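You operate a simulated robot arm through the tools that you are given. There is no shell and no other tool. Be economical: measure what you need, move in short steps, check, and stop when the job is done.

The job below is to be done with a simulated robot arm. You get a single attempt, and the scene is never put back.

JOB
Take the yellow pot and leave it in the blue bowl. Then close the upper chest drawer. Then close the middle drawer. Then fetch the brown peg and stand it on the white tray. Then put the cream purple-cap bottle on the top of the picnic table away on the fourth board from the bottom of the wooden shelf unit. Then put two of the blue pegs from the end of the picnic table by the washer on the top of the shoe rack. Then shut the glass-lid washer drawer. Then fetch the small checked bundle from the rear basin tiles and set it on the top of the low wall. Then put the cream grey-cap bottle on the rear basin tiles away on the counter top. Then push the lights drawer shut. Then open the darks drawer, fetch the yellow soap and set it in the inside of the darks drawer, then shut the drawer. Keep to this order. Set down upright: brown peg, cream purple-cap bottle, small checked bundle, cream grey-cap bottle.

Only the result counts: the job must be done as asked and must still hold three seconds after the hand-in. Knocking over, shifting, dropping, spilling or breaking anything else fails it. Lids that push on must go on centred and level and be pressed home; caps that screw on are set level and turned clockwise until they are tight.

ROBOT AND FRAMES
A 6-joint arm with a two-finger parallel gripper on a trunk, on a base that drives. Base frame: it is fixed to the floor where the robot stands at the start and does not move with it; the origin is under the middle of the robot, x ahead of it, y to its left, z up. Lengths are in mm, angles in degrees, forces in N, time in s.
With the tool pointing down near the work surface it reaches from about 140 to 960 mm from the robot's upright axis, wherever it stands. Its first joint turns from -166.0 to 166.0 degrees. Places, roughly: blue bowl (28x27x8 cm) [1700, 800, 300]; blue peg (5x3x9 cm) [-1200, 1000, 800]; brown peg (4x3x9 cm) [1300, 2000, 900]; counter top [1800, 200, 900]; cream grey-cap bottle [-3000, -1000, 750]; cream purple-cap bottle [-250, 1000, 750]; darks drawer [-3400, -3000, 700]; fourth board of the wooden shelf unit [-3400, -1900, 1100]; glass-lid washer drawer [-1500, 1500, 900]; inside of the darks drawer [-3400, -3000, 600]; lights drawer [-3200, -3300, 700]; middle drawer [700, 1700, 500]; small checked bundle (8x6x6 cm) [-3100, -900, 800]; top of the low wall (366x20 cm) [-1720, -4060, 880]; top of the shoe rack [1800, -1600, 900]; upper chest drawer [1700, -200, 1000]; white tray (17x13x4 cm) [1600, 900, 900]; yellow pot (16x16x11 cm) [1600, 0, 300]; yellow soap (9x6x4 cm) [-2700, -1400, 800]. Payload 3.91 kg.
The TCP is the grasp point between the finger pads, 30 mm short of the fingertips. In the tool frame z runs along the fingers and y along their closing line. Largest opening 110 mm; finger width 20, thickness 10; the body of the gripper, 48 by 112 mm, starts 55 mm behind the TCP.
Orientation is that of the tool frame in the base frame, as [roll, pitch, yaw] about the fixed x, y, z axes, in that order (R = Rz(yaw) Ry(pitch) Rx(roll)). With the fingers straight down and closing along the base's y, the tool's x points along the base's -x, its y along +y and its z along -z.

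CONTROLS
- The arm moves only by the tool step_arm. Its arguments are lists of equal length, an entry for each row: "turn": the turn, a rotation vector about the tool's x, y, z in degrees, a list of three; "dp": the shift along the tool's x, y, z in cm, a list of three; "jaw": the gripper command, from -1 (shut) to 1 (fully open), values between in proportion. In form: {"turn": [[rx, ry, rz], ...], "dp": [[dx, dy, dz], ...], "jaw": [jaw, ...]}. A call has 1 to 8 rows; each row is the pose to reach, as a shift and turn from the pose commanded when the call began, along the tool's axes at that moment. Rows are played at 5 a second. More than 50 mm and 8.6 degrees between two rows, or a gripper value outside its range, and nothing of the call is played. A pose out of reach is approached as far as the arm can. The call stops where the force on the tool passes 40 N (or 10 N more than at its start, if that is more) or the arm is blocked; 0.2 s more then pass. The fingers move at their own pace (about 153 mm/s each) and stop on an object; they squeeze with about 25 N. The grip force told is the motor's: it shows also when the fingers shut on nothing. Time passes only in rows, and 0.2 s behind the last, so rows that repeat a pose let the fingers close. The reply holds the time, the measured pose of the TCP, the force on the tool along the base axes, the opening and the grip force, in the units named above and with some noise, with the torque about the TCP (base axes, N m) and any sound that the robot's microphone picked up, and new pictures: "views" is both (left out), scene, wrist or none.
- Cameras (640 x 400 px; columns grow to the right, rows downward): "scene" is now at [199.2, 218.4, 1364.5]; the picture's right is [-0.18, -0.98, 0.00], its down [-0.75, 0.14, -0.65] and it looks along [0.64, -0.12, -0.76] (base axes); focal length 259 px, centre (320, 200). "wrist" rides on the gripper at [72, 17, -103] in the tool frame; the picture's right is [-0.23, 0.97, 0.00], its down [-0.76, -0.18, -0.62] and it looks along [-0.61, -0.14, 0.78] (tool axes); focal length 222 px, centre (320, 200).
- roll_base(legs): drives the robot by 1 to 6 legs, each [ahead, turn to the left] in mm and degrees, along the robot's own axes; the way and the turn of a leg run together, so that a leg with both is an arc; at most 1500 mm and 180 degrees a leg. The arm and the cameras ride along, it lands a little off, and it stops where it bumps. It gives what a move gives, and a new picture of the scene camera.
- aim_head(pan, tilt): turns the head with the scene camera to pan (to the left, within 120 degrees either way) and tilt (down, from -29 to 69), counted from straight ahead of the robot. It gives what a move gives, and a new picture of the scene camera.
- point_at(camera, pixels): for up to 12 pixels [column, row] of the newest picture of that camera ("zoom" is the newest enlarged one), the place [x, y, z] in the base frame of the surface seen there, good to about 2 mm, but the place of the scene camera against the robot may be out by one fixed shift of up to 18 mm in any direction. It takes no simulated time.
- zoom(camera, box): a new picture of the part [left, top, right, bottom] of that camera's present view, enlarged. It takes no simulated time.
- hand_in(): hands the job in; it is judged then, once.

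Keep the steps short. Do not move on a guess: measure, check each grasp and each placing, and mend mistakes. In all there are 364 turns and 360 pictures (those below and enlarged ones count). Leave the gripper open and the arm clear of the work at the hand-in unless told otherwise, and finish with a single line.

The tools are called after "Call:" by a JSON object that holds its "method" and its "body". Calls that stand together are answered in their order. step_arm: Moves the arm, as the interface text tells. Its arguments: {"type":"object","properties":{"turn":{"type":"array","items":{"type":"array","items":{"type":"number"}}},"dp":{"type":"array","items":{"type":"array","items":{"type":"number"}}},"jaw":{"type":"array","items":{"type":"number"}},"views":{"type":"string","enum":["both","scene","wrist","none"]}},"required":["turn","dp","jaw"]} The other tools are called the same way: roll_base (legs) drives the base; aim_head (pan, tilt) turns the head that bears the scene camera; point_at (camera, pixels) gives the place of the surface under pixels of a picture; zoom (camera, box) takes an enlarged picture of a part of a camera's view; hand_in () hands the job in.

At the start:

```text
t: 0.0
position: [616.3, 168.3, 524.4]
tcp_rot: [-180.0, -0.1, 180.0]
contact_force: [-0.4, 0.4, -0.5]
moment: [0.02, -0.01, -0.02]
opening: 110.1
grip_force: 0.1
robot x, y, heading: [-1.2, 0.5, 0.1]
head pan, tilt: [-10.6, 49.4]
```

scene: 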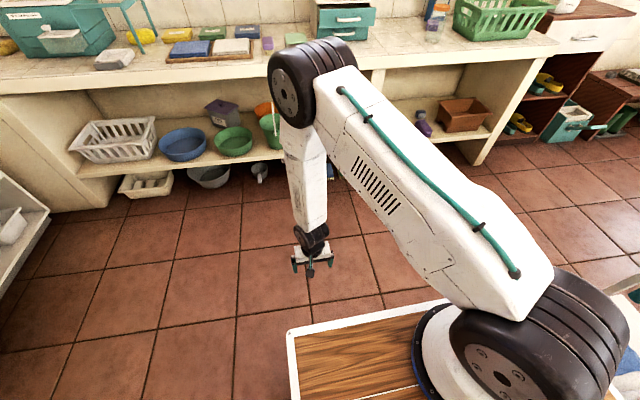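
wrist: 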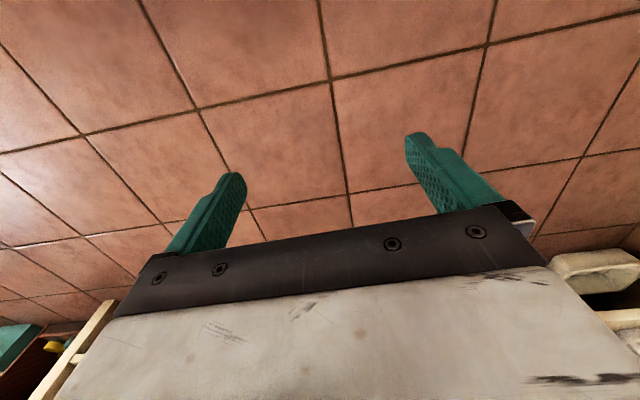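

I see the counter with a lower shelf ahead; the arm hides the place of the yellow pot. I aim the head to look over it.

Call:
{"method": "aim_head", "body": {"pan": 0, "tilt": 30}}

Call:
{"method": "zoom", "body": {"camera": "scene", "box": [0, 100, 320, 300]}}

```text
t: 0.8
position: [617.2, 168.4, 525.3]
tcp_rot: [-180.0, 0.0, -180.0]
contact_force: [0.5, -0.2, -0.1]
moment: [0.03, 0.03, 0.02]
opening: 110.0
grip_force: 0.0
robot x, y, heading: [-3.5, -3.7, 0.0]
head pan, tilt: [0.0, 30.0]
```

scene: 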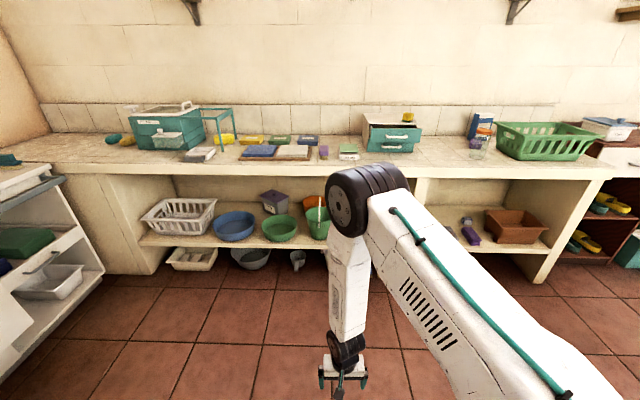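

```text
2.00 times, centred on (160, 200) of scene
```

zoom: 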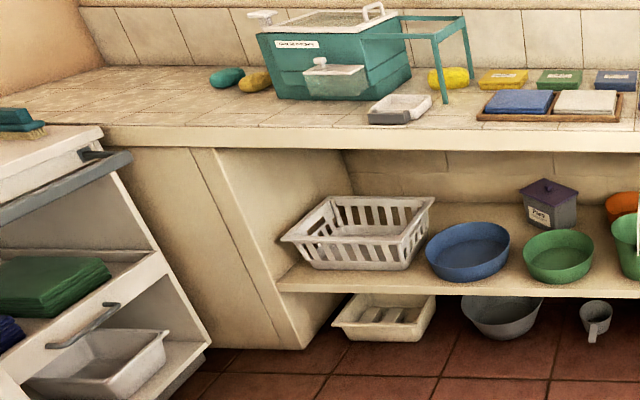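

The arm still hides the pot. I turn the base to the right and look back to the left.

Call:
{"method": "roll_base", "body": {"legs": [[0, -50]]}}

Call:
{"method": "aim_head", "body": {"pan": 45, "tilt": 30}}

```text
t: 3.5
position: [529.8, -360.5, 524.5]
tcp_rot: [-179.9, 0.1, 130.5]
contact_force: [0.1, -1.0, 1.1]
moment: [-0.03, 0.02, 0.01]
opening: 109.8
grip_force: 0.0
robot x, y, heading: [1.2, 1.6, -49.4]
head pan, tilt: [0.0, 30.0]
```

scene: 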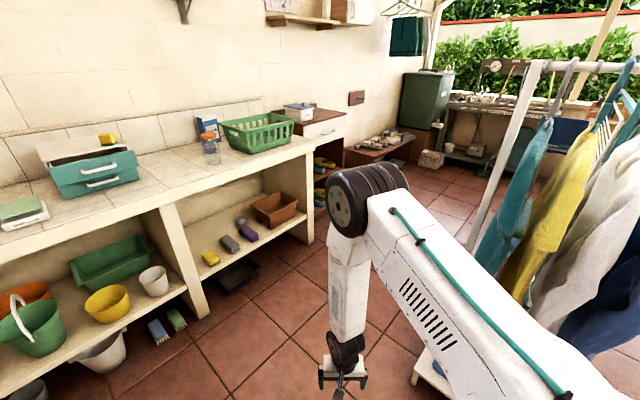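

```text
t: 4.6
position: [528.8, -360.3, 525.4]
tcp_rot: [179.9, 0.0, 130.5]
contact_force: [-0.5, 0.0, -0.3]
moment: [0.01, 0.0, -0.03]
opening: 110.1
grip_force: 0.1
robot x, y, heading: [-0.5, -1.8, -49.5]
head pan, tilt: [45.0, 30.0]
```

scene: 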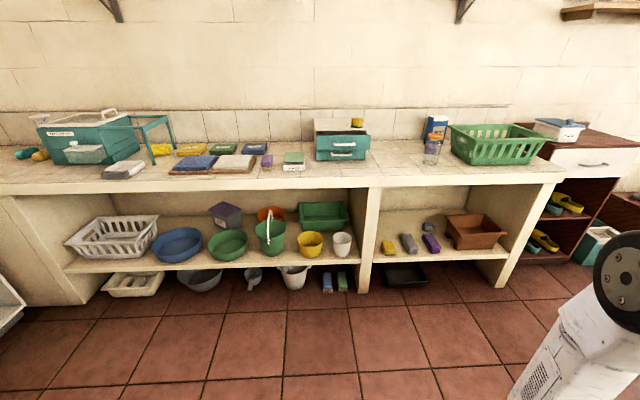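

Now all is in view: the yellow pot at (309,243), the blue bowl at (178,243), and the small teal chest at (342,142). I measure them and the counter edges.

Call:
{"method": "point_at", "body": {"camera": "scene", "pixels": [[309, 237], [310, 258], [323, 236], [296, 236], [178, 243], [153, 245], [203, 242], [178, 262], [310, 190], [310, 182], [310, 268], [343, 154]]}}

Call:
{"method": "zoom", "body": {"camera": "scene", "box": [140, 100, 400, 300]}}

```text
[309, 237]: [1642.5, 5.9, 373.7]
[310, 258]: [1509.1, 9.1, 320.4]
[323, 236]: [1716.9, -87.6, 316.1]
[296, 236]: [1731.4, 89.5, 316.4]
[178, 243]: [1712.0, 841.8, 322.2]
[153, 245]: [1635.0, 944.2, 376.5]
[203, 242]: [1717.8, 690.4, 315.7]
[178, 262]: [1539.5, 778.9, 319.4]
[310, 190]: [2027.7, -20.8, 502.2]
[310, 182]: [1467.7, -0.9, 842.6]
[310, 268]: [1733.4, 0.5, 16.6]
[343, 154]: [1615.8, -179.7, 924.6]
```

```text
2.00 times, centred on (270, 200) of scene
```

zoom: 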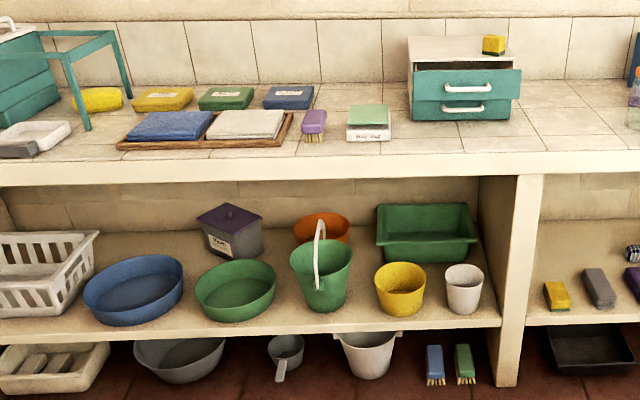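

Pot rim lies about x 1530–1690 under the counter (front edge x≈1467, underside to be measured). I look at the arm to learn its link geometry before reaching under the counter.

Call:
{"method": "aim_head", "body": {"pan": -15, "tilt": 45}}

Call:
{"method": "point_at", "body": {"camera": "scene", "pixels": [[270, 90], [320, 50], [460, 260], [500, 380], [300, 150], [300, 220], [300, 240], [560, 300], [350, 300], [330, 350]]}}

```text
t: 5.9
position: [529.7, -359.4, 524.1]
tcp_rot: [-179.9, 0.0, 130.6]
contact_force: [0.8, -0.8, -0.4]
moment: [-0.01, -0.01, 0.0]
opening: 110.1
grip_force: 0.0
robot x, y, heading: [-2.5, 2.0, -49.3]
head pan, tilt: [-15.0, 45.0]
```

scene: 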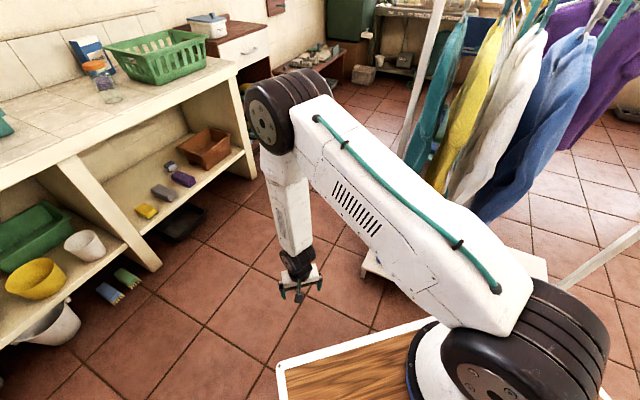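

```text
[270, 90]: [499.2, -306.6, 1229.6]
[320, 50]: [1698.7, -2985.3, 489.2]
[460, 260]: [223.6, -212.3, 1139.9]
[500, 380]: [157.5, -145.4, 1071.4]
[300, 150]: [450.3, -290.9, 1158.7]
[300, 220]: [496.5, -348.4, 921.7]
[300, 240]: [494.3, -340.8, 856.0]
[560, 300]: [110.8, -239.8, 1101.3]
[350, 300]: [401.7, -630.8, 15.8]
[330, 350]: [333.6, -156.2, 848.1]
```

Geometry: elbow ≈ z 1170, deck ≈ z 850. To reach the pot I will come in from the front with the tool tilted forward. I drive to about (715,-180), heading 0.

Call:
{"method": "roll_base", "body": {"legs": [[0, 35.3], [740, 0], [0, 14]]}}

Call:
{"method": "aim_head", "body": {"pan": 10, "tilt": 50}}

```text
t: 12.4
position: [1336.5, -19.9, 525.0]
tcp_rot: [-180.0, 0.0, 179.6]
contact_force: [0.0, -0.7, -0.1]
moment: [-0.01, 0.03, -0.03]
opening: 110.1
grip_force: 0.1
robot x, y, heading: [715.5, -182.6, -0.5]
head pan, tilt: [-15.0, 45.0]
```

scene: 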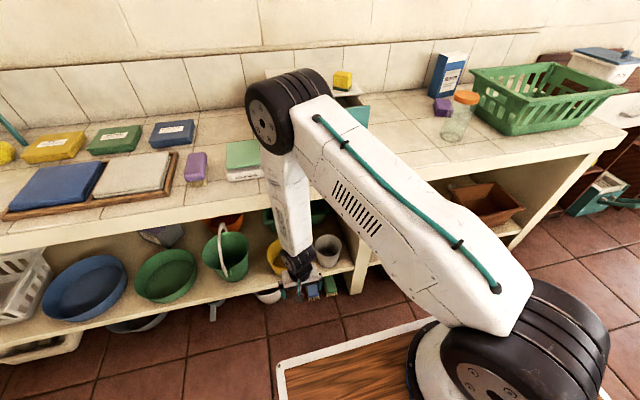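

```text
t: 13.3
position: [1335.6, -19.7, 524.6]
tcp_rot: [-180.0, 0.0, 179.7]
contact_force: [0.3, 0.0, 0.7]
moment: [0.05, 0.06, 0.02]
opening: 110.1
grip_force: 0.1
robot x, y, heading: [722.2, -186.5, -0.3]
head pan, tilt: [10.0, 50.0]
```

scene: 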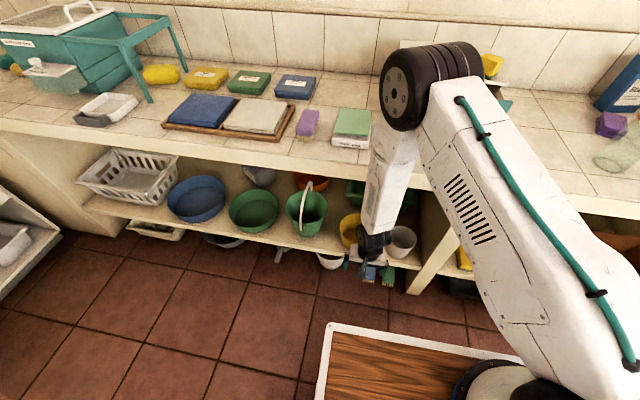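

I tilt the tool 48° forward in place (about tool y, negative).

Call:
{"method": "step_arm", "body": {"turn": [[0, -8, 0], [0, -16, 0], [0, -24, 0], [0, -32, 0], [0, -40, 0], [0, -48, 0]], "dp": [[0, 0, 0], [0, 0, 0], [0, 0, 0], [0, 0, 0], [0, 0, 0], [0, 0, 0]], "jaw": [1, 1, 1, 1, 1, 1]}}

```text
t: 14.7
position: [1336.5, -19.1, 524.4]
tcp_rot: [-180.0, 48.0, 179.7]
contact_force: [0.9, 0.5, 0.3]
moment: [0.02, 0.01, 0.02]
opening: 110.2
grip_force: 0.0
robot x, y, heading: [717.7, -184.3, -0.2]
head pan, tilt: [10.0, 50.0]
```

scene: 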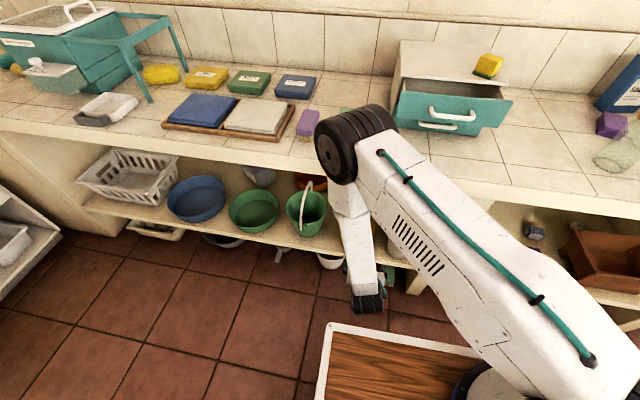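
wrist: 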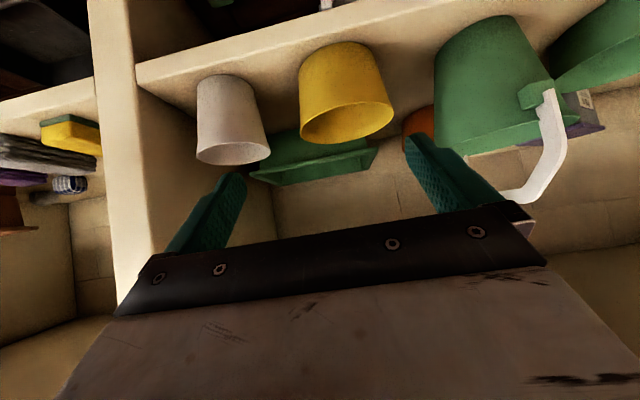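

The wrist camera sees the pot (upside-down view). I measure its rim and neighbours with it.

Call:
{"method": "point_at", "body": {"camera": "wrist", "pixels": [[302, 125], [346, 140], [391, 110], [346, 118], [197, 155], [268, 148], [235, 162], [440, 130], [304, 70], [300, 100], [340, 48], [200, 82]]}}

Call:
{"method": "zoom", "body": {"camera": "wrist", "box": [160, 20, 480, 220]}}

```text
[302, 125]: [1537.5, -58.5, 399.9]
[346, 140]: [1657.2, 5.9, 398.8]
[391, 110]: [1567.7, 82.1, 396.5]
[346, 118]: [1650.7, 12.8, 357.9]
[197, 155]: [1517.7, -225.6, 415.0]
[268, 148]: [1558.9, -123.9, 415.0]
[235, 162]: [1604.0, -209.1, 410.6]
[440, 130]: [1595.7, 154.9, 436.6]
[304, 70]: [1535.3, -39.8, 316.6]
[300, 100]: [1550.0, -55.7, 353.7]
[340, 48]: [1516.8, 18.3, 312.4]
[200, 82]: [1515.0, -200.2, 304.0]
```

```text
2.00 times, centred on (320, 120) of wrist
```

zoom: 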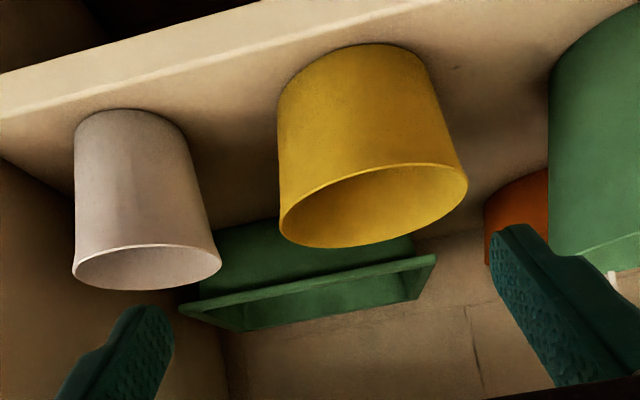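

Call:
{"method": "point_at", "body": {"camera": "zoom", "pixels": [[283, 225], [300, 195], [330, 178], [375, 167], [420, 165], [460, 180], [466, 190], [345, 246], [320, 242], [400, 90], [150, 248], [219, 258]]}}

```text
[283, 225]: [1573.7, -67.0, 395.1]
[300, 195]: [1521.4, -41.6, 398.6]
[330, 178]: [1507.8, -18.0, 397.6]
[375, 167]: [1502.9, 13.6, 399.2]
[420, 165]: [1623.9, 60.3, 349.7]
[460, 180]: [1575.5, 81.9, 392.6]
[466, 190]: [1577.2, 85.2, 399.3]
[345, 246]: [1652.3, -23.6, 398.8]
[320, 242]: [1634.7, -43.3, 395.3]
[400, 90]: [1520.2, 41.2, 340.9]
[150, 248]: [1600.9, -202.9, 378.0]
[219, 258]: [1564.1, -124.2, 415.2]
```

Pot rim: centre ≈ (1578, 9), z≈400, radius ≈76; cup on its right, bucket on its left are near. A grip at the front-right rim with the tool yawed about -30° clears both. I drive left to about (720, 215), heading -20.

Call:
{"method": "roll_base", "body": {"legs": [[0, 90], [400, 0], [0, -113]]}}

Call:
{"method": "aim_head", "body": {"pan": 20, "tilt": 50}}

```text
t: 25.6
position: [1354.0, 156.2, 523.9]
tcp_rot: [-180.0, 48.0, 160.3]
contact_force: [0.4, 0.0, 0.1]
moment: [-0.03, 0.0, -0.02]
opening: 110.2
grip_force: 0.0
robot x, y, heading: [720.6, 206.1, -19.7]
head pan, tilt: [10.0, 50.0]
```

scene: 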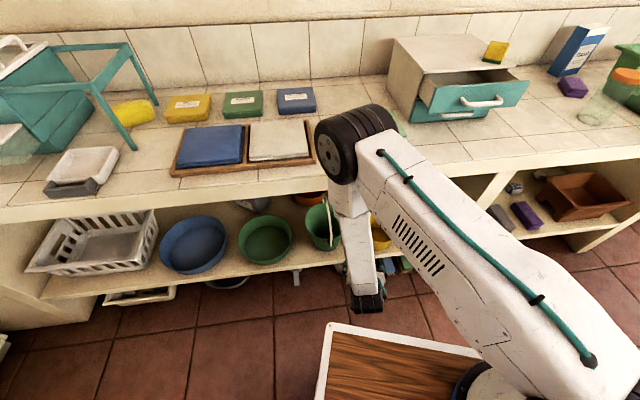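

```text
t: 26.4
position: [1353.1, 158.2, 524.2]
tcp_rot: [180.0, 48.0, 160.3]
contact_force: [0.3, 0.7, 0.2]
moment: [0.01, -0.01, 0.04]
opening: 109.9
grip_force: 0.1
robot x, y, heading: [717.2, 206.3, -19.7]
head pan, tilt: [20.0, 50.0]
```

scene: 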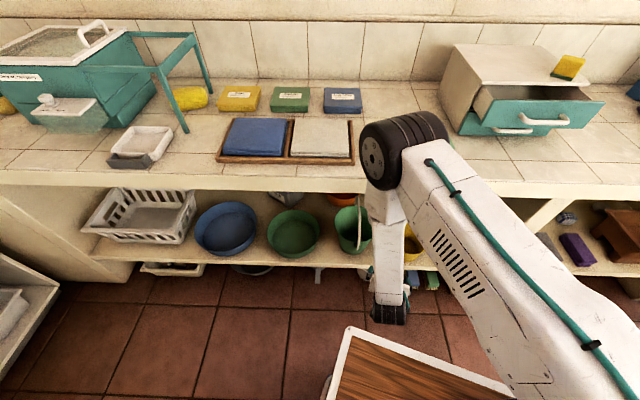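

I move to a pre-grasp point about 120 mm behind the front-right rim, yawing -10° more, jaws half open.

Call:
{"method": "step_arm", "body": {"turn": [[1.49, 0, 1.34], [2.97, 0, 2.68], [4.46, 0, 4.01], [5.94, 0, 5.35], [7.43, 0, 6.69]], "dp": [[-1.33, -2.43, 3.15], [-2.66, -4.87, 6.3], [-3.98, -7.3, 9.45], [-5.31, -9.74, 12.6], [-6.64, -12.17, 15.75]], "jaw": [0, 0, 0, 0, 0]}}

```text
t: 27.6
position: [1463.1, -13.5, 467.2]
tcp_rot: [180.0, 48.0, 150.3]
contact_force: [0.5, -0.5, 1.2]
moment: [-0.01, -0.01, -0.01]
opening: 54.9
grip_force: 0.0
robot x, y, heading: [717.5, 206.9, -19.7]
head pan, tilt: [20.0, 50.0]
```

scene: 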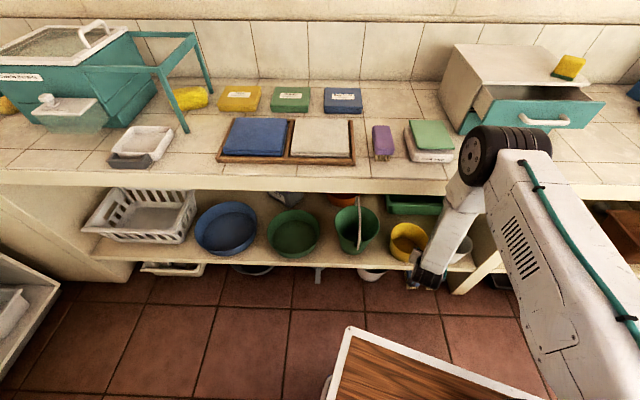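
wrist: 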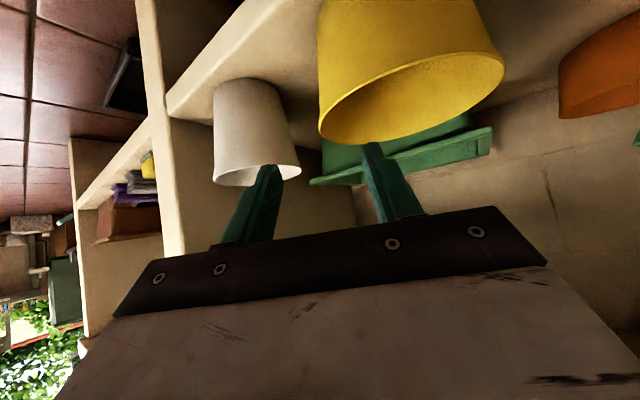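

The alignment looks right. I check rim positions again and the forearm's clearance to the counter edge.

Call:
{"method": "point_at", "body": {"camera": "wrist", "pixels": [[322, 122], [345, 92], [400, 60], [480, 55], [504, 80], [370, 140], [440, 125]]}}

Call:
{"method": "point_at", "body": {"camera": "scene", "pixels": [[455, 190], [450, 225], [468, 205], [435, 180], [435, 190], [480, 150], [430, 260]]}}

Call:
{"method": "zoom", "body": {"camera": "scene", "box": [380, 120, 580, 300]}}

```text
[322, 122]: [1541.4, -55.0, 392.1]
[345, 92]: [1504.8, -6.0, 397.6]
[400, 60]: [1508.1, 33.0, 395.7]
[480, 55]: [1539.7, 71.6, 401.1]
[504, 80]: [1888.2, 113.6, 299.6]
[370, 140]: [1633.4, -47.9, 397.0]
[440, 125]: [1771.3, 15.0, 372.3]
```

```text
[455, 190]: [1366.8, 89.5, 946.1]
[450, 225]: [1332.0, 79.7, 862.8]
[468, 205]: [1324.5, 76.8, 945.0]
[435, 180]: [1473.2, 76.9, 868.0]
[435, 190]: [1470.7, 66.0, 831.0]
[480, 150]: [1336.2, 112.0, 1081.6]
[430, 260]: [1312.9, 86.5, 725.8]
```

```text
2.22 times, centred on (480, 210) of scene
```

zoom: 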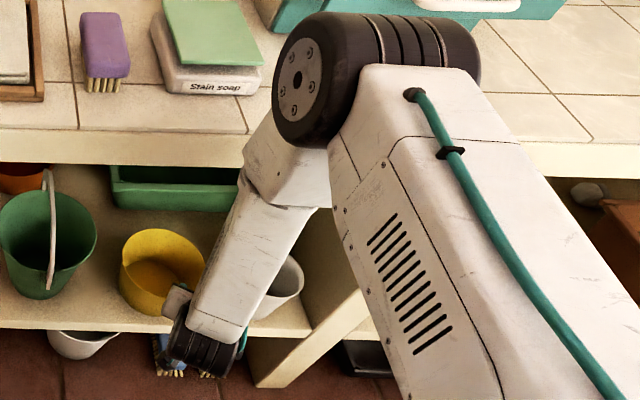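

The forearm would come close to the counter edge (x 1467). I back the base 120 mm so that the arm is stretched more and the elbow stays further back.

Call:
{"method": "roll_base", "body": {"legs": [[-120, 0]]}}

```text
t: 28.8
position: [1348.6, 25.9, 466.2]
tcp_rot: [180.0, 47.9, 150.1]
contact_force: [0.3, -1.3, 0.3]
moment: [-0.02, -0.01, -0.01]
opening: 54.9
grip_force: 0.0
robot x, y, heading: [601.8, 250.5, -19.8]
head pan, tilt: [20.0, 50.0]
```

scene: 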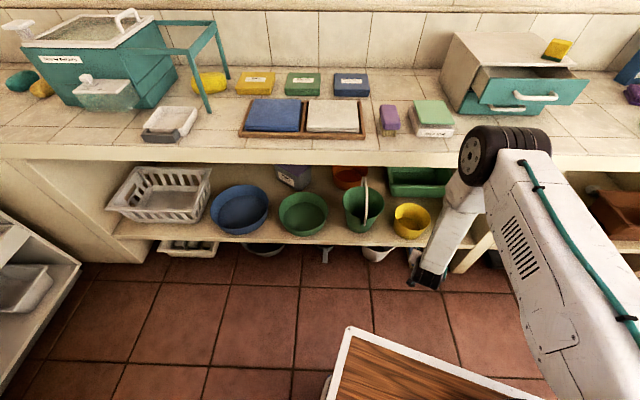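

Call:
{"method": "step_arm", "body": {"turn": [[0, 0, 0], [0, 0, 0], [0, 0, 0], [0, 0, 0]], "dp": [[-2.02, 0.65, 3.91], [-4.03, 1.29, 7.82], [-6.05, 1.94, 11.73], [-8.07, 2.58, 15.64]], "jaw": [0, 0, 0, 0]}}

Call:
{"method": "point_at", "body": {"camera": "scene", "pixels": [[435, 165], [440, 185], [430, 200], [425, 230], [420, 250], [450, 150]]}}

```text
t: 29.8
position: [1510.7, -37.5, 420.9]
tcp_rot: [-179.9, 48.1, 150.1]
contact_force: [0.8, -0.4, -0.5]
moment: [0.01, 0.03, -0.02]
opening: 55.1
grip_force: 0.0
robot x, y, heading: [602.5, 247.2, -19.6]
head pan, tilt: [20.0, 50.0]
```

scene: 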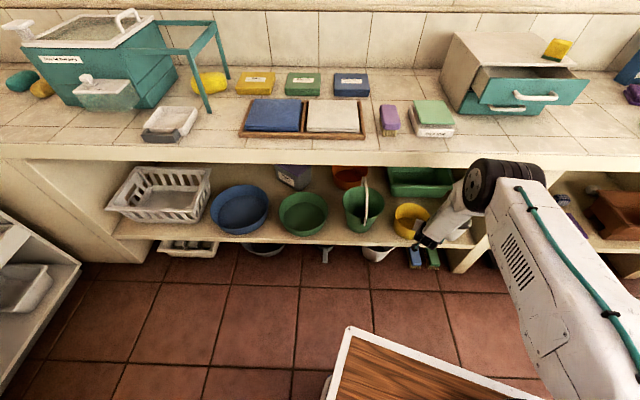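
wrist: 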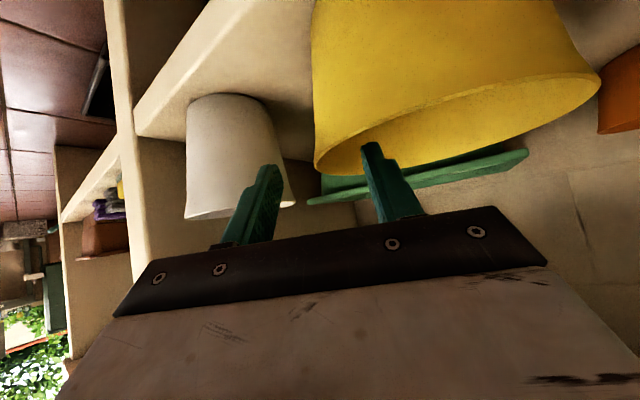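

```text
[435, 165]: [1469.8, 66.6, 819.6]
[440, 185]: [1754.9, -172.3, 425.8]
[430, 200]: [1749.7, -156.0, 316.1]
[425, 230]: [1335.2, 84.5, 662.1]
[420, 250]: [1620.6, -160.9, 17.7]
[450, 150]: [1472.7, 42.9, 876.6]
```

Clear of the counter. The fingers straddle the rim; I advance 48 mm along the tool in two rows.

Call:
{"method": "step_arm", "body": {"turn": [[0, 0, 0], [0, 0, 0]], "dp": [[0, 0, 2.4], [0, 0, 4.8]], "jaw": [0, 0], "views": "wrist"}}

```text
t: 30.4
position: [1540.6, -54.7, 389.8]
tcp_rot: [-180.0, 47.9, 150.2]
contact_force: [0.4, -0.4, -0.1]
moment: [0.01, -0.02, 0.0]
opening: 55.1
grip_force: 0.0
robot x, y, heading: [603.5, 252.3, -19.8]
head pan, tilt: [20.0, 50.0]
```

wrist: 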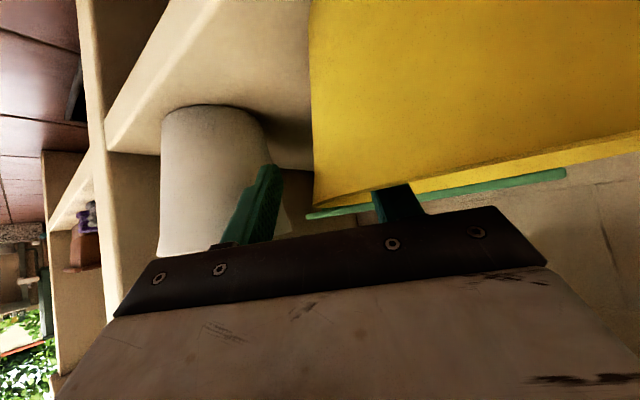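

Inner finger is inside the pot, outer outside. I close the jaws.

Call:
{"method": "step_arm", "body": {"turn": [[0, 0, 0], [0, 0, 0], [0, 0, 0]], "dp": [[0, 0, 0], [0, 0, 0], [0, 0, 0]], "jaw": [-0.5, -1, -1], "views": "wrist"}}

```text
t: 31.2
position: [1540.8, -53.9, 390.8]
tcp_rot: [180.0, 48.0, 150.2]
contact_force: [0.1, -0.8, 2.3]
moment: [0.03, -0.25, -0.09]
opening: 8.7
grip_force: 25.1
robot x, y, heading: [601.6, 245.2, -19.7]
head pan, tilt: [20.0, 50.0]
```

wrist: 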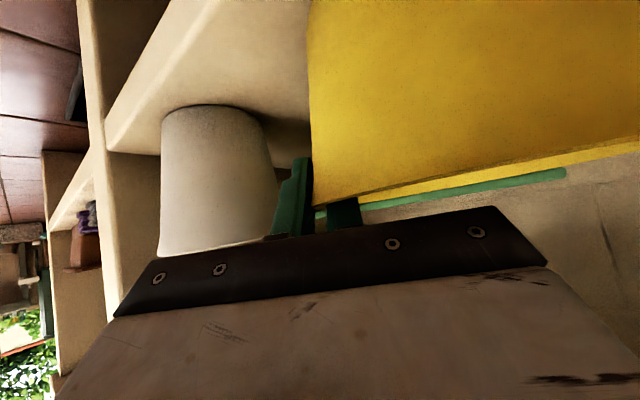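

Gripped (8.7 mm, 25 N). I lift 60 mm straight up.

Call:
{"method": "step_arm", "body": {"turn": [[0, 0, 0], [0, 0, 0], [0, 0, 0]], "dp": [[-1.49, 0, -1.34], [-2.97, 0, -2.68], [-4.46, 0, -4.01]], "jaw": [-1, -1, -1]}}

```text
t: 32.0
position: [1540.3, -54.6, 450.4]
tcp_rot: [-180.0, 48.0, 150.1]
contact_force: [0.1, 0.2, -0.9]
moment: [-0.03, 0.03, 0.03]
opening: 7.4
grip_force: 24.6
robot x, y, heading: [602.2, 247.8, -19.9]
head pan, tilt: [20.0, 50.0]
```

scene: 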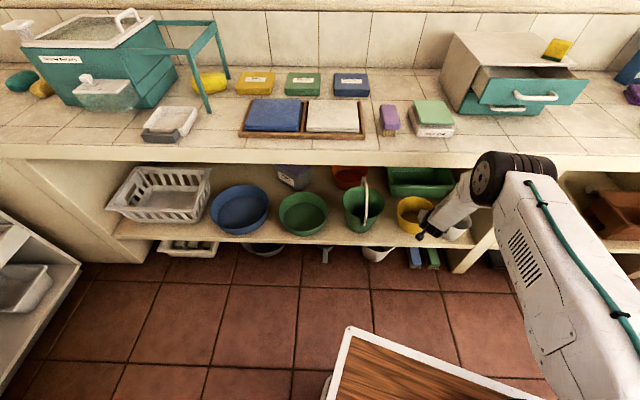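
wrist: 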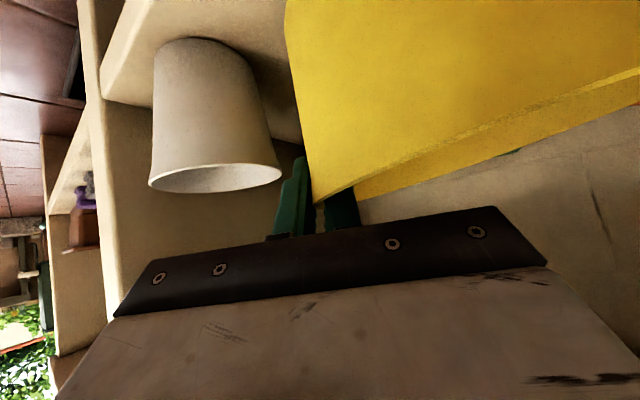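

Lifted; the pot sags a little but holds. I pull straight out (-x) 270 mm.

Call:
{"method": "step_arm", "body": {"turn": [[0, 0, 0], [0, 0, 0], [0, 0, 0], [0, 0, 0], [0, 0, 0], [0, 0, 0]], "dp": [[2.61, -2.24, -2.9], [5.22, -4.49, -5.8], [7.83, -6.73, -8.7], [10.44, -8.97, -11.6], [13.05, -11.2, -14.5], [15.66, -13.46, -17.4]], "jaw": [-1, -1, -1, -1, -1, -1]}}

```text
t: 33.4
position: [1268.8, -55.5, 449.5]
tcp_rot: [180.0, 48.0, 150.1]
contact_force: [-0.1, -0.1, -0.9]
moment: [-0.06, 0.03, -0.04]
opening: 7.2
grip_force: 24.6
robot x, y, heading: [599.6, 245.2, -19.9]
head pan, tilt: [20.0, 50.0]
```

scene: 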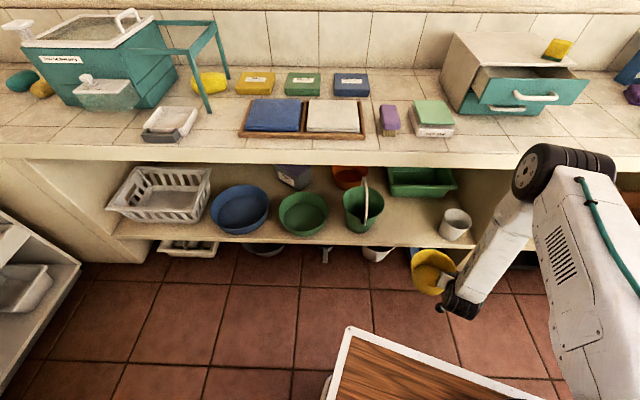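
wrist: 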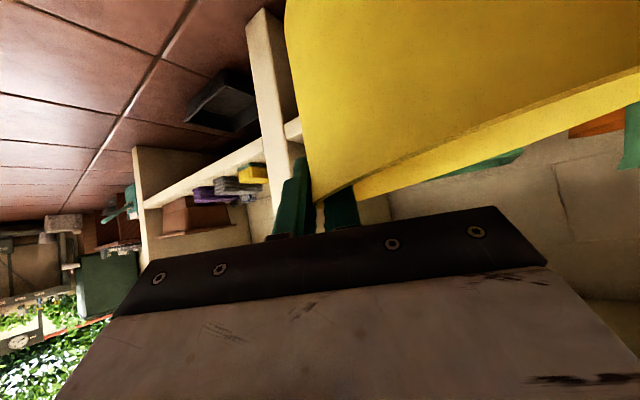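

Now to the bowl. I rotate left, drive 272 mm along +y, rotate back to heading +10 (arm stays clear of the counter front), no forward move yet.

Call:
{"method": "roll_base", "body": {"legs": [[0, 110], [272, 0], [0, -80]]}}

Call:
{"method": "aim_head", "body": {"pan": 0, "tilt": 50}}

```text
t: 43.4
position: [1323.8, 616.7, 448.8]
tcp_rot: [-179.9, 48.1, -178.3]
contact_force: [-0.1, -0.3, -0.9]
moment: [-0.01, -0.02, 0.04]
opening: 5.6
grip_force: 24.9
robot x, y, heading: [595.2, 526.0, 11.4]
head pan, tilt: [20.0, 50.0]
```

scene: 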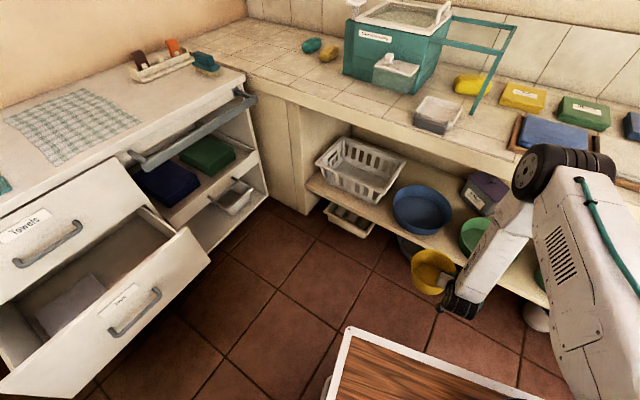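

```text
t: 44.2
position: [1324.5, 615.1, 448.4]
tcp_rot: [-179.9, 48.0, -178.2]
contact_force: [0.1, -0.3, -0.5]
moment: [-0.05, 0.03, 0.02]
opening: 5.6
grip_force: 25.5
robot x, y, heading: [596.3, 525.6, 11.6]
head pan, tilt: [0.0, 50.0]
```

scene: 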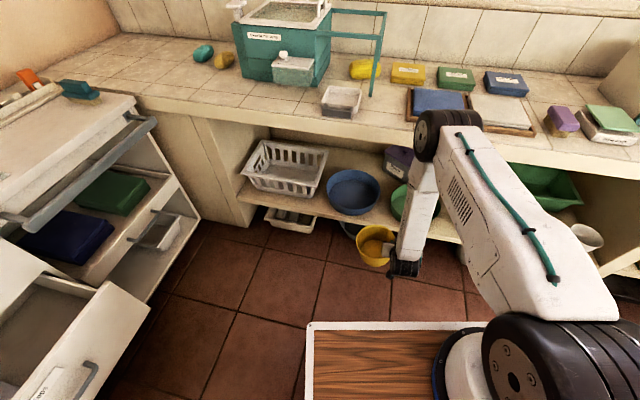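

The jaw opening fell to 5.6 mm, so the pot may be pivoting. I check pot and bowl closely.

Call:
{"method": "zoom", "body": {"camera": "scene", "box": [300, 140, 460, 280]}}

Call:
{"method": "zoom", "body": {"camera": "wrist", "box": [0, 0, 640, 400]}}

Call:
{"method": "point_at", "body": {"camera": "scene", "pixels": [[353, 190], [328, 188], [379, 192], [353, 170], [353, 205], [340, 212]]}}

```text
2.86 times, centred on (380, 210) of scene
```

zoom: 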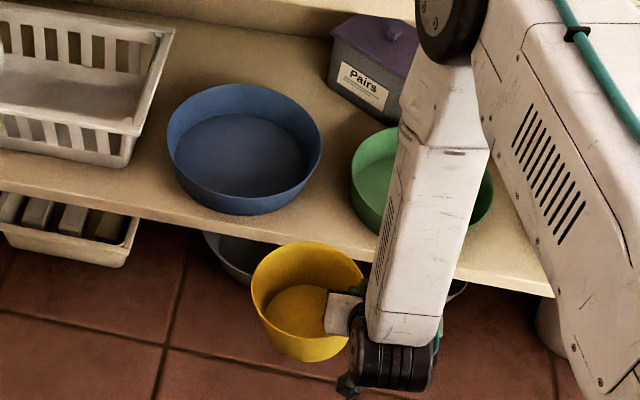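

```text
1.00 times, centred on (320, 200) of wrist (not enlarged: the box is as wide or as high as the picture)
```

zoom: 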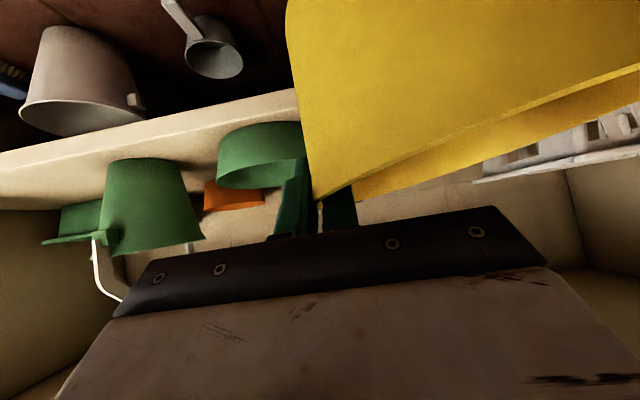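

```text
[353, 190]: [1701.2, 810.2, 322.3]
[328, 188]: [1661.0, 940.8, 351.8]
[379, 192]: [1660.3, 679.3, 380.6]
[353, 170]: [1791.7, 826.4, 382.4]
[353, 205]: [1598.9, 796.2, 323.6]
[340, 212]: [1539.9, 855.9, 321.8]
```

Call:
{"method": "point_at", "body": {"camera": "wrist", "pixels": [[320, 195], [350, 183], [400, 163], [450, 143], [500, 123], [550, 103], [600, 85], [630, 72], [375, 195], [450, 175], [550, 140], [630, 112]]}}

```text
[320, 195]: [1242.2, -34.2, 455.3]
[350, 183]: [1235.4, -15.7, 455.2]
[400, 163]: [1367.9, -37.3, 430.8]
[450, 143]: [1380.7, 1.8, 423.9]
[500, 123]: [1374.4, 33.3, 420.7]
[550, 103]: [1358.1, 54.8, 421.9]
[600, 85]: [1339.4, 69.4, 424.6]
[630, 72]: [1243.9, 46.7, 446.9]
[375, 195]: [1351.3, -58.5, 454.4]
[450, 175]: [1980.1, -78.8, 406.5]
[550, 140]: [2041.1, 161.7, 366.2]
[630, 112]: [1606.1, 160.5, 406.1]
```

From the last wrist picture the pot hangs tilted about 11° left-down and 7.5° forward-down. I level it by turning the tool.

Call:
{"method": "step_arm", "body": {"turn": [[-3.7, -3.75, 4.1], [-7.4, -7.5, 8.2]], "dp": [[0, 0, 0], [0, 0, 0]], "jaw": [-1, -1]}}

Call:
{"method": "point_at", "body": {"camera": "wrist", "pixels": [[320, 195], [350, 183], [400, 163], [450, 143], [500, 123], [550, 103], [600, 85], [630, 70], [375, 195], [450, 160], [550, 130], [620, 100]]}}

```text
t: 44.8
position: [1324.0, 616.2, 449.2]
tcp_rot: [160.8, 54.1, 166.8]
contact_force: [0.4, 0.4, -0.7]
moment: [-0.06, -0.02, -0.02]
opening: 5.5
grip_force: 25.1
robot x, y, heading: [600.2, 525.2, 12.2]
head pan, tilt: [0.0, 50.0]
```

scene: 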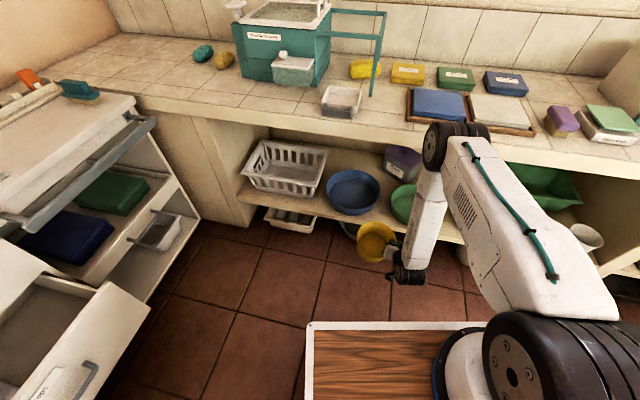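
wrist: 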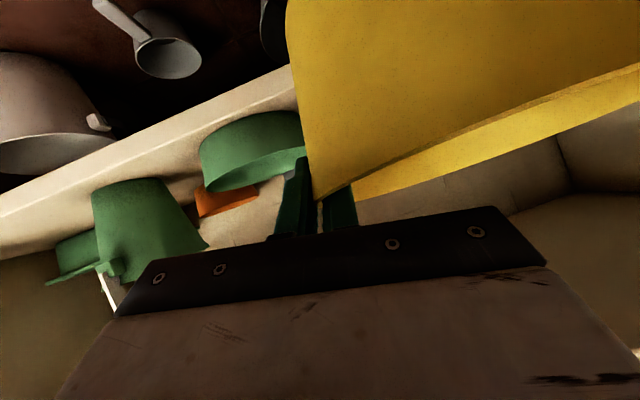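

```text
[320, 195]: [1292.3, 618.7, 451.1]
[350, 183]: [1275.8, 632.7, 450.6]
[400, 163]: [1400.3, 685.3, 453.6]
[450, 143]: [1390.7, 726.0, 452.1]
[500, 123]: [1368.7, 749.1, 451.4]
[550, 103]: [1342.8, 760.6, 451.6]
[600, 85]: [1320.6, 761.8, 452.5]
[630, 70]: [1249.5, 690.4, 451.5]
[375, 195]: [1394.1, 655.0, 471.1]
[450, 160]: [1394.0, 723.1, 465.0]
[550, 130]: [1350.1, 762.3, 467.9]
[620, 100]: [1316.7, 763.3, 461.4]
```

The side tilt is now level, but the far rim is ~20 mm too high, so the pitch correction was unneeded. I undo it.

Call:
{"method": "step_arm", "body": {"turn": [[0, 8, 0]], "dp": [[0, 0, 0]], "jaw": [-1]}}

Call:
{"method": "point_at", "body": {"camera": "wrist", "pixels": [[320, 196], [350, 184], [500, 127], [560, 104], [630, 75], [375, 193], [450, 172], [550, 132], [620, 101], [640, 90]]}}

```text
t: 45.2
position: [1324.1, 616.5, 449.0]
tcp_rot: [163.9, 46.4, 170.8]
contact_force: [0.0, -0.6, -0.3]
moment: [-0.07, 0.0, 0.01]
opening: 5.6
grip_force: 25.1
robot x, y, heading: [596.3, 523.8, 11.6]
head pan, tilt: [0.0, 50.0]
```

scene: 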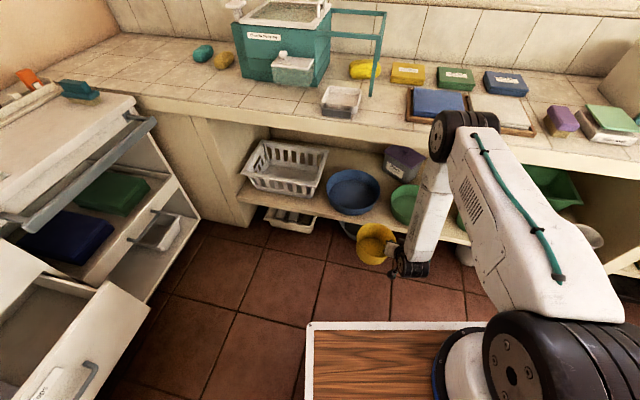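
wrist: 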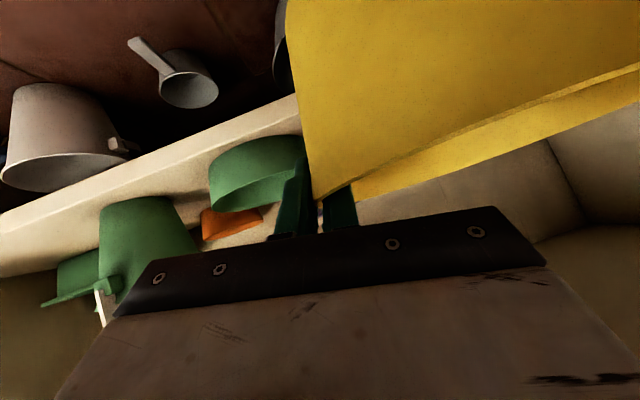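

```text
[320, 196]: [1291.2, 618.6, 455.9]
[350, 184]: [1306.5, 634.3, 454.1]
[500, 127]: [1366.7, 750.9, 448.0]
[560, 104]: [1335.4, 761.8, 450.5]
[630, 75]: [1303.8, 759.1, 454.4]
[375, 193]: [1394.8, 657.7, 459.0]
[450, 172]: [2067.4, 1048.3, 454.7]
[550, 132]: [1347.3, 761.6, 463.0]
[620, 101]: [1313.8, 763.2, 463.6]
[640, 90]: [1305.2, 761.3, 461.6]
```

The pot is level now (rim z≈459 all round, centre ≈ (1322,690)). I lift 60 mm, then drive 120 mm ahead.

Call:
{"method": "step_arm", "body": {"turn": [[0, 0, 0], [0, 0, 0]], "dp": [[-2.17, 0.57, -1.99], [-4.35, 1.15, -3.98]], "jaw": [-1, -1], "views": "none"}}

Call:
{"method": "roll_base", "body": {"legs": [[120, 0]]}}

```text
t: 45.8
position: [1324.9, 616.0, 510.2]
tcp_rot: [164.0, 46.5, 170.7]
contact_force: [0.3, -0.2, -0.8]
moment: [-0.06, 0.01, -0.05]
opening: 5.7
grip_force: 25.2
robot x, y, heading: [595.9, 526.8, 11.9]
head pan, tilt: [0.0, 50.0]
```

```text
t: 47.1
position: [1441.6, 642.9, 508.9]
tcp_rot: [163.9, 46.5, 170.7]
contact_force: [0.1, 1.1, -2.4]
moment: [-0.03, -0.04, 0.0]
opening: 5.3
grip_force: 25.4
robot x, y, heading: [712.1, 547.0, 11.9]
head pan, tilt: [0.0, 50.0]
```

scene: 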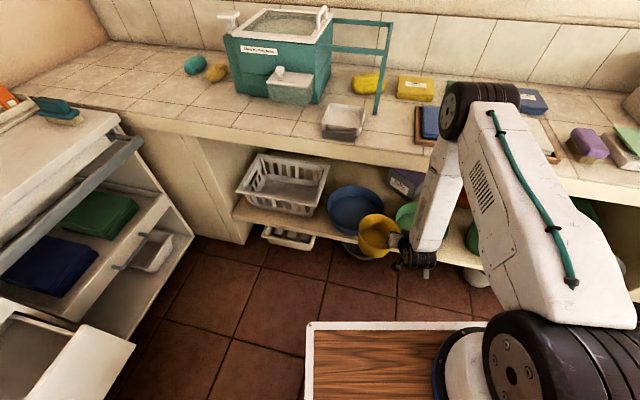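

I move the pot in towards the bowl, first two thirds of the way.

Call:
{"method": "step_arm", "body": {"turn": [[0, 0, 0], [0, 0, 0], [0, 0, 0], [0, 0, 0]], "dp": [[-2.38, 1.34, 2.99], [-4.77, 2.67, 5.98], [-7.15, 4.01, 8.97], [-9.53, 5.35, 11.96]], "jaw": [-1, -1, -1, -1]}}

Call:
{"method": "zoom", "body": {"camera": "scene", "box": [300, 60, 540, 300]}}

```text
t: 48.1
position: [1591.8, 701.8, 507.8]
tcp_rot: [163.9, 46.3, 170.7]
contact_force: [-0.1, 0.5, -1.0]
moment: [-0.03, 0.03, 0.0]
opening: 5.4
grip_force: 24.6
robot x, y, heading: [717.8, 549.2, 11.5]
head pan, tilt: [0.0, 50.0]
```

scene: 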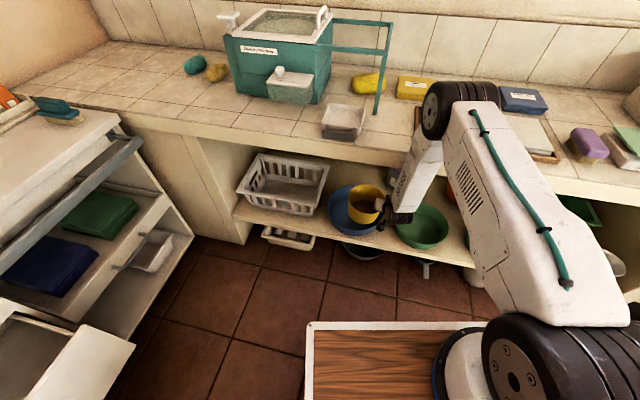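
wrist: 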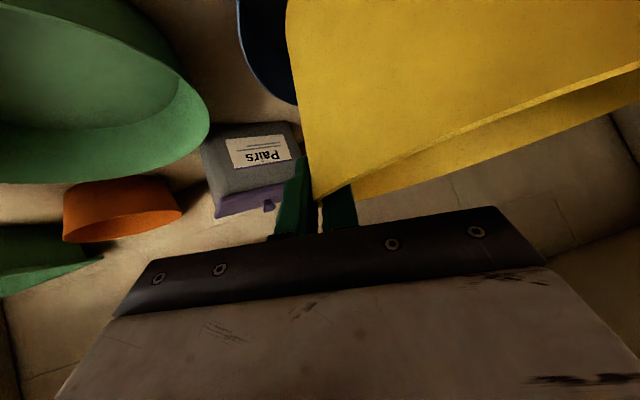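

```text
1.67 times, centred on (420, 180) of scene
```

zoom: 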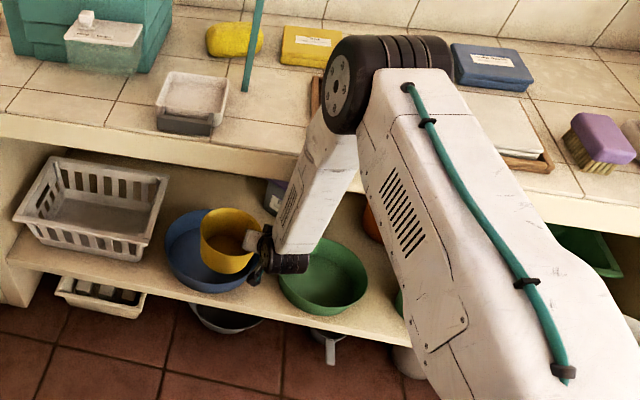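

Call:
{"method": "point_at", "body": {"camera": "zoom", "pixels": [[338, 85], [335, 130], [316, 160], [318, 180], [300, 190], [295, 225], [285, 160], [400, 60], [230, 215], [235, 262], [190, 290], [205, 215]]}}

```text
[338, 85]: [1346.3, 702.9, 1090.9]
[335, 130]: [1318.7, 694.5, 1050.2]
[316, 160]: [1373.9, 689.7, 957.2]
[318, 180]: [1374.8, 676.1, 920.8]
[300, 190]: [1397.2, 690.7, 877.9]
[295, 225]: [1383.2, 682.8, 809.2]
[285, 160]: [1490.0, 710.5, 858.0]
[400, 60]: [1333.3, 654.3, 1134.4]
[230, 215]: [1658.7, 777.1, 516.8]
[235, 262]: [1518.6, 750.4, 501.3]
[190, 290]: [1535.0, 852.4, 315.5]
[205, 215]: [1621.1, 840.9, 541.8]
```

Forearm front is near the counter edge; I back the base by 60 mm for more clearance before extending.

Call:
{"method": "roll_base", "body": {"legs": [[-60, 0]]}}

```text
t: 49.0
position: [1532.7, 691.1, 508.7]
tcp_rot: [163.9, 46.4, 170.7]
contact_force: [0.3, -0.7, 0.0]
moment: [-0.03, 0.02, 0.01]
opening: 5.6
grip_force: 24.8
robot x, y, heading: [656.6, 538.7, 11.8]
head pan, tilt: [0.0, 50.0]
```

scene: 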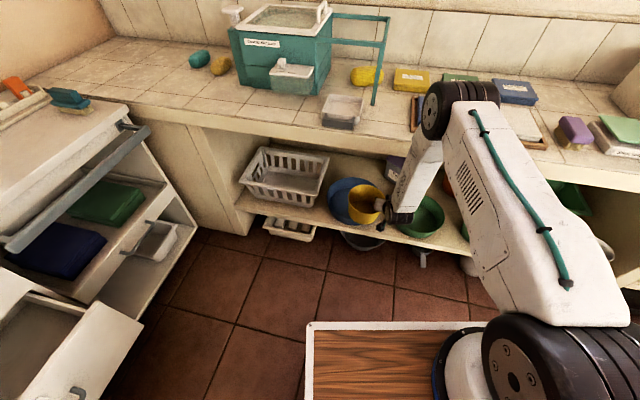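

Call:
{"method": "step_arm", "body": {"turn": [[0, 0, 0], [0, 0, 0], [0, 0, 0]], "dp": [[-2.72, 1.25, 3.33], [-5.44, 2.5, 6.67], [-8.16, 3.75, 10.0]], "jaw": [-1, -1, -1]}}

Call:
{"method": "zoom", "body": {"camera": "scene", "box": [300, 90, 480, 260]}}

```text
t: 49.8
position: [1660.5, 734.5, 510.3]
tcp_rot: [163.9, 46.4, 170.8]
contact_force: [0.3, -0.4, 0.1]
moment: [-0.02, 0.01, 0.01]
opening: 5.4
grip_force: 24.8
robot x, y, heading: [652.9, 538.2, 11.5]
head pan, tilt: [0.0, 50.0]
```

scene: 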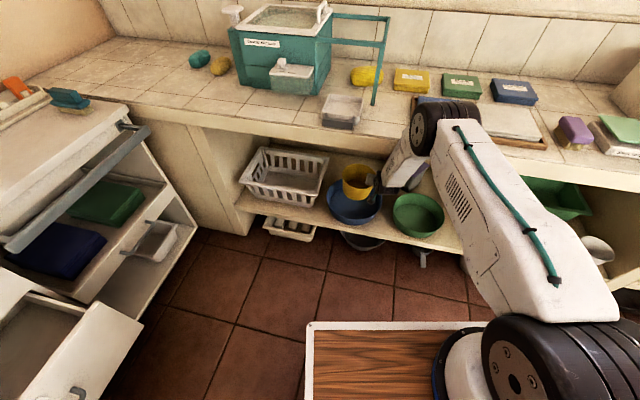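
wrist: 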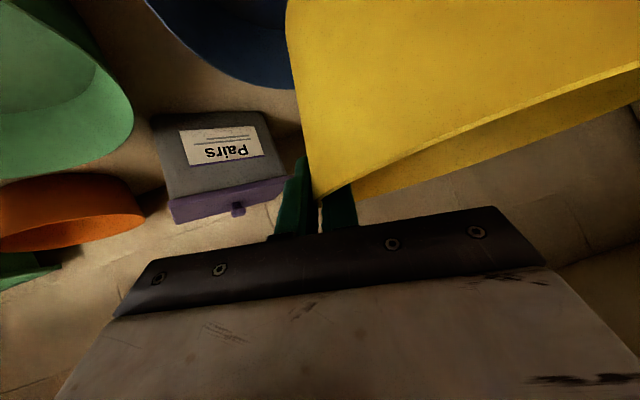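

```text
2.35 times, centred on (390, 175) of scene
```

zoom: 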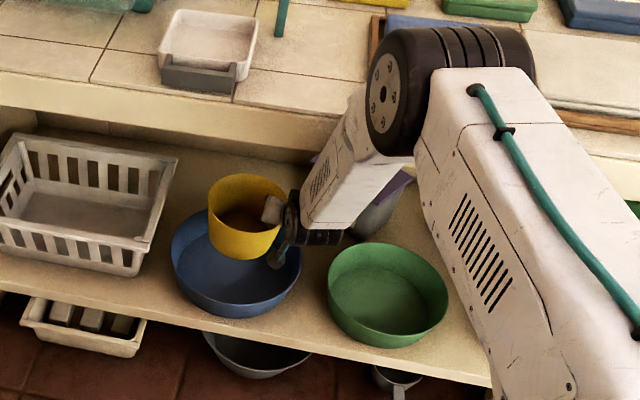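

Call:
{"method": "point_at", "body": {"camera": "zoom", "pixels": [[385, 95], [340, 140], [350, 175], [325, 180], [315, 215], [245, 185], [225, 250], [212, 195], [272, 205], [290, 260], [175, 250], [230, 315]]}}

```text
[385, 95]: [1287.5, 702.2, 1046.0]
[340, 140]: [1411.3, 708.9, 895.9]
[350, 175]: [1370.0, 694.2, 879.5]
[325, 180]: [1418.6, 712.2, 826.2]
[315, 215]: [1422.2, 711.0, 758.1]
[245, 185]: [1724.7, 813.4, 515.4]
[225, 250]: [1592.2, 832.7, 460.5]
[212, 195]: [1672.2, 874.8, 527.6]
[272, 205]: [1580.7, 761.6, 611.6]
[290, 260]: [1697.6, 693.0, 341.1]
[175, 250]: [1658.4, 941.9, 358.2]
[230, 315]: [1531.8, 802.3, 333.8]
```

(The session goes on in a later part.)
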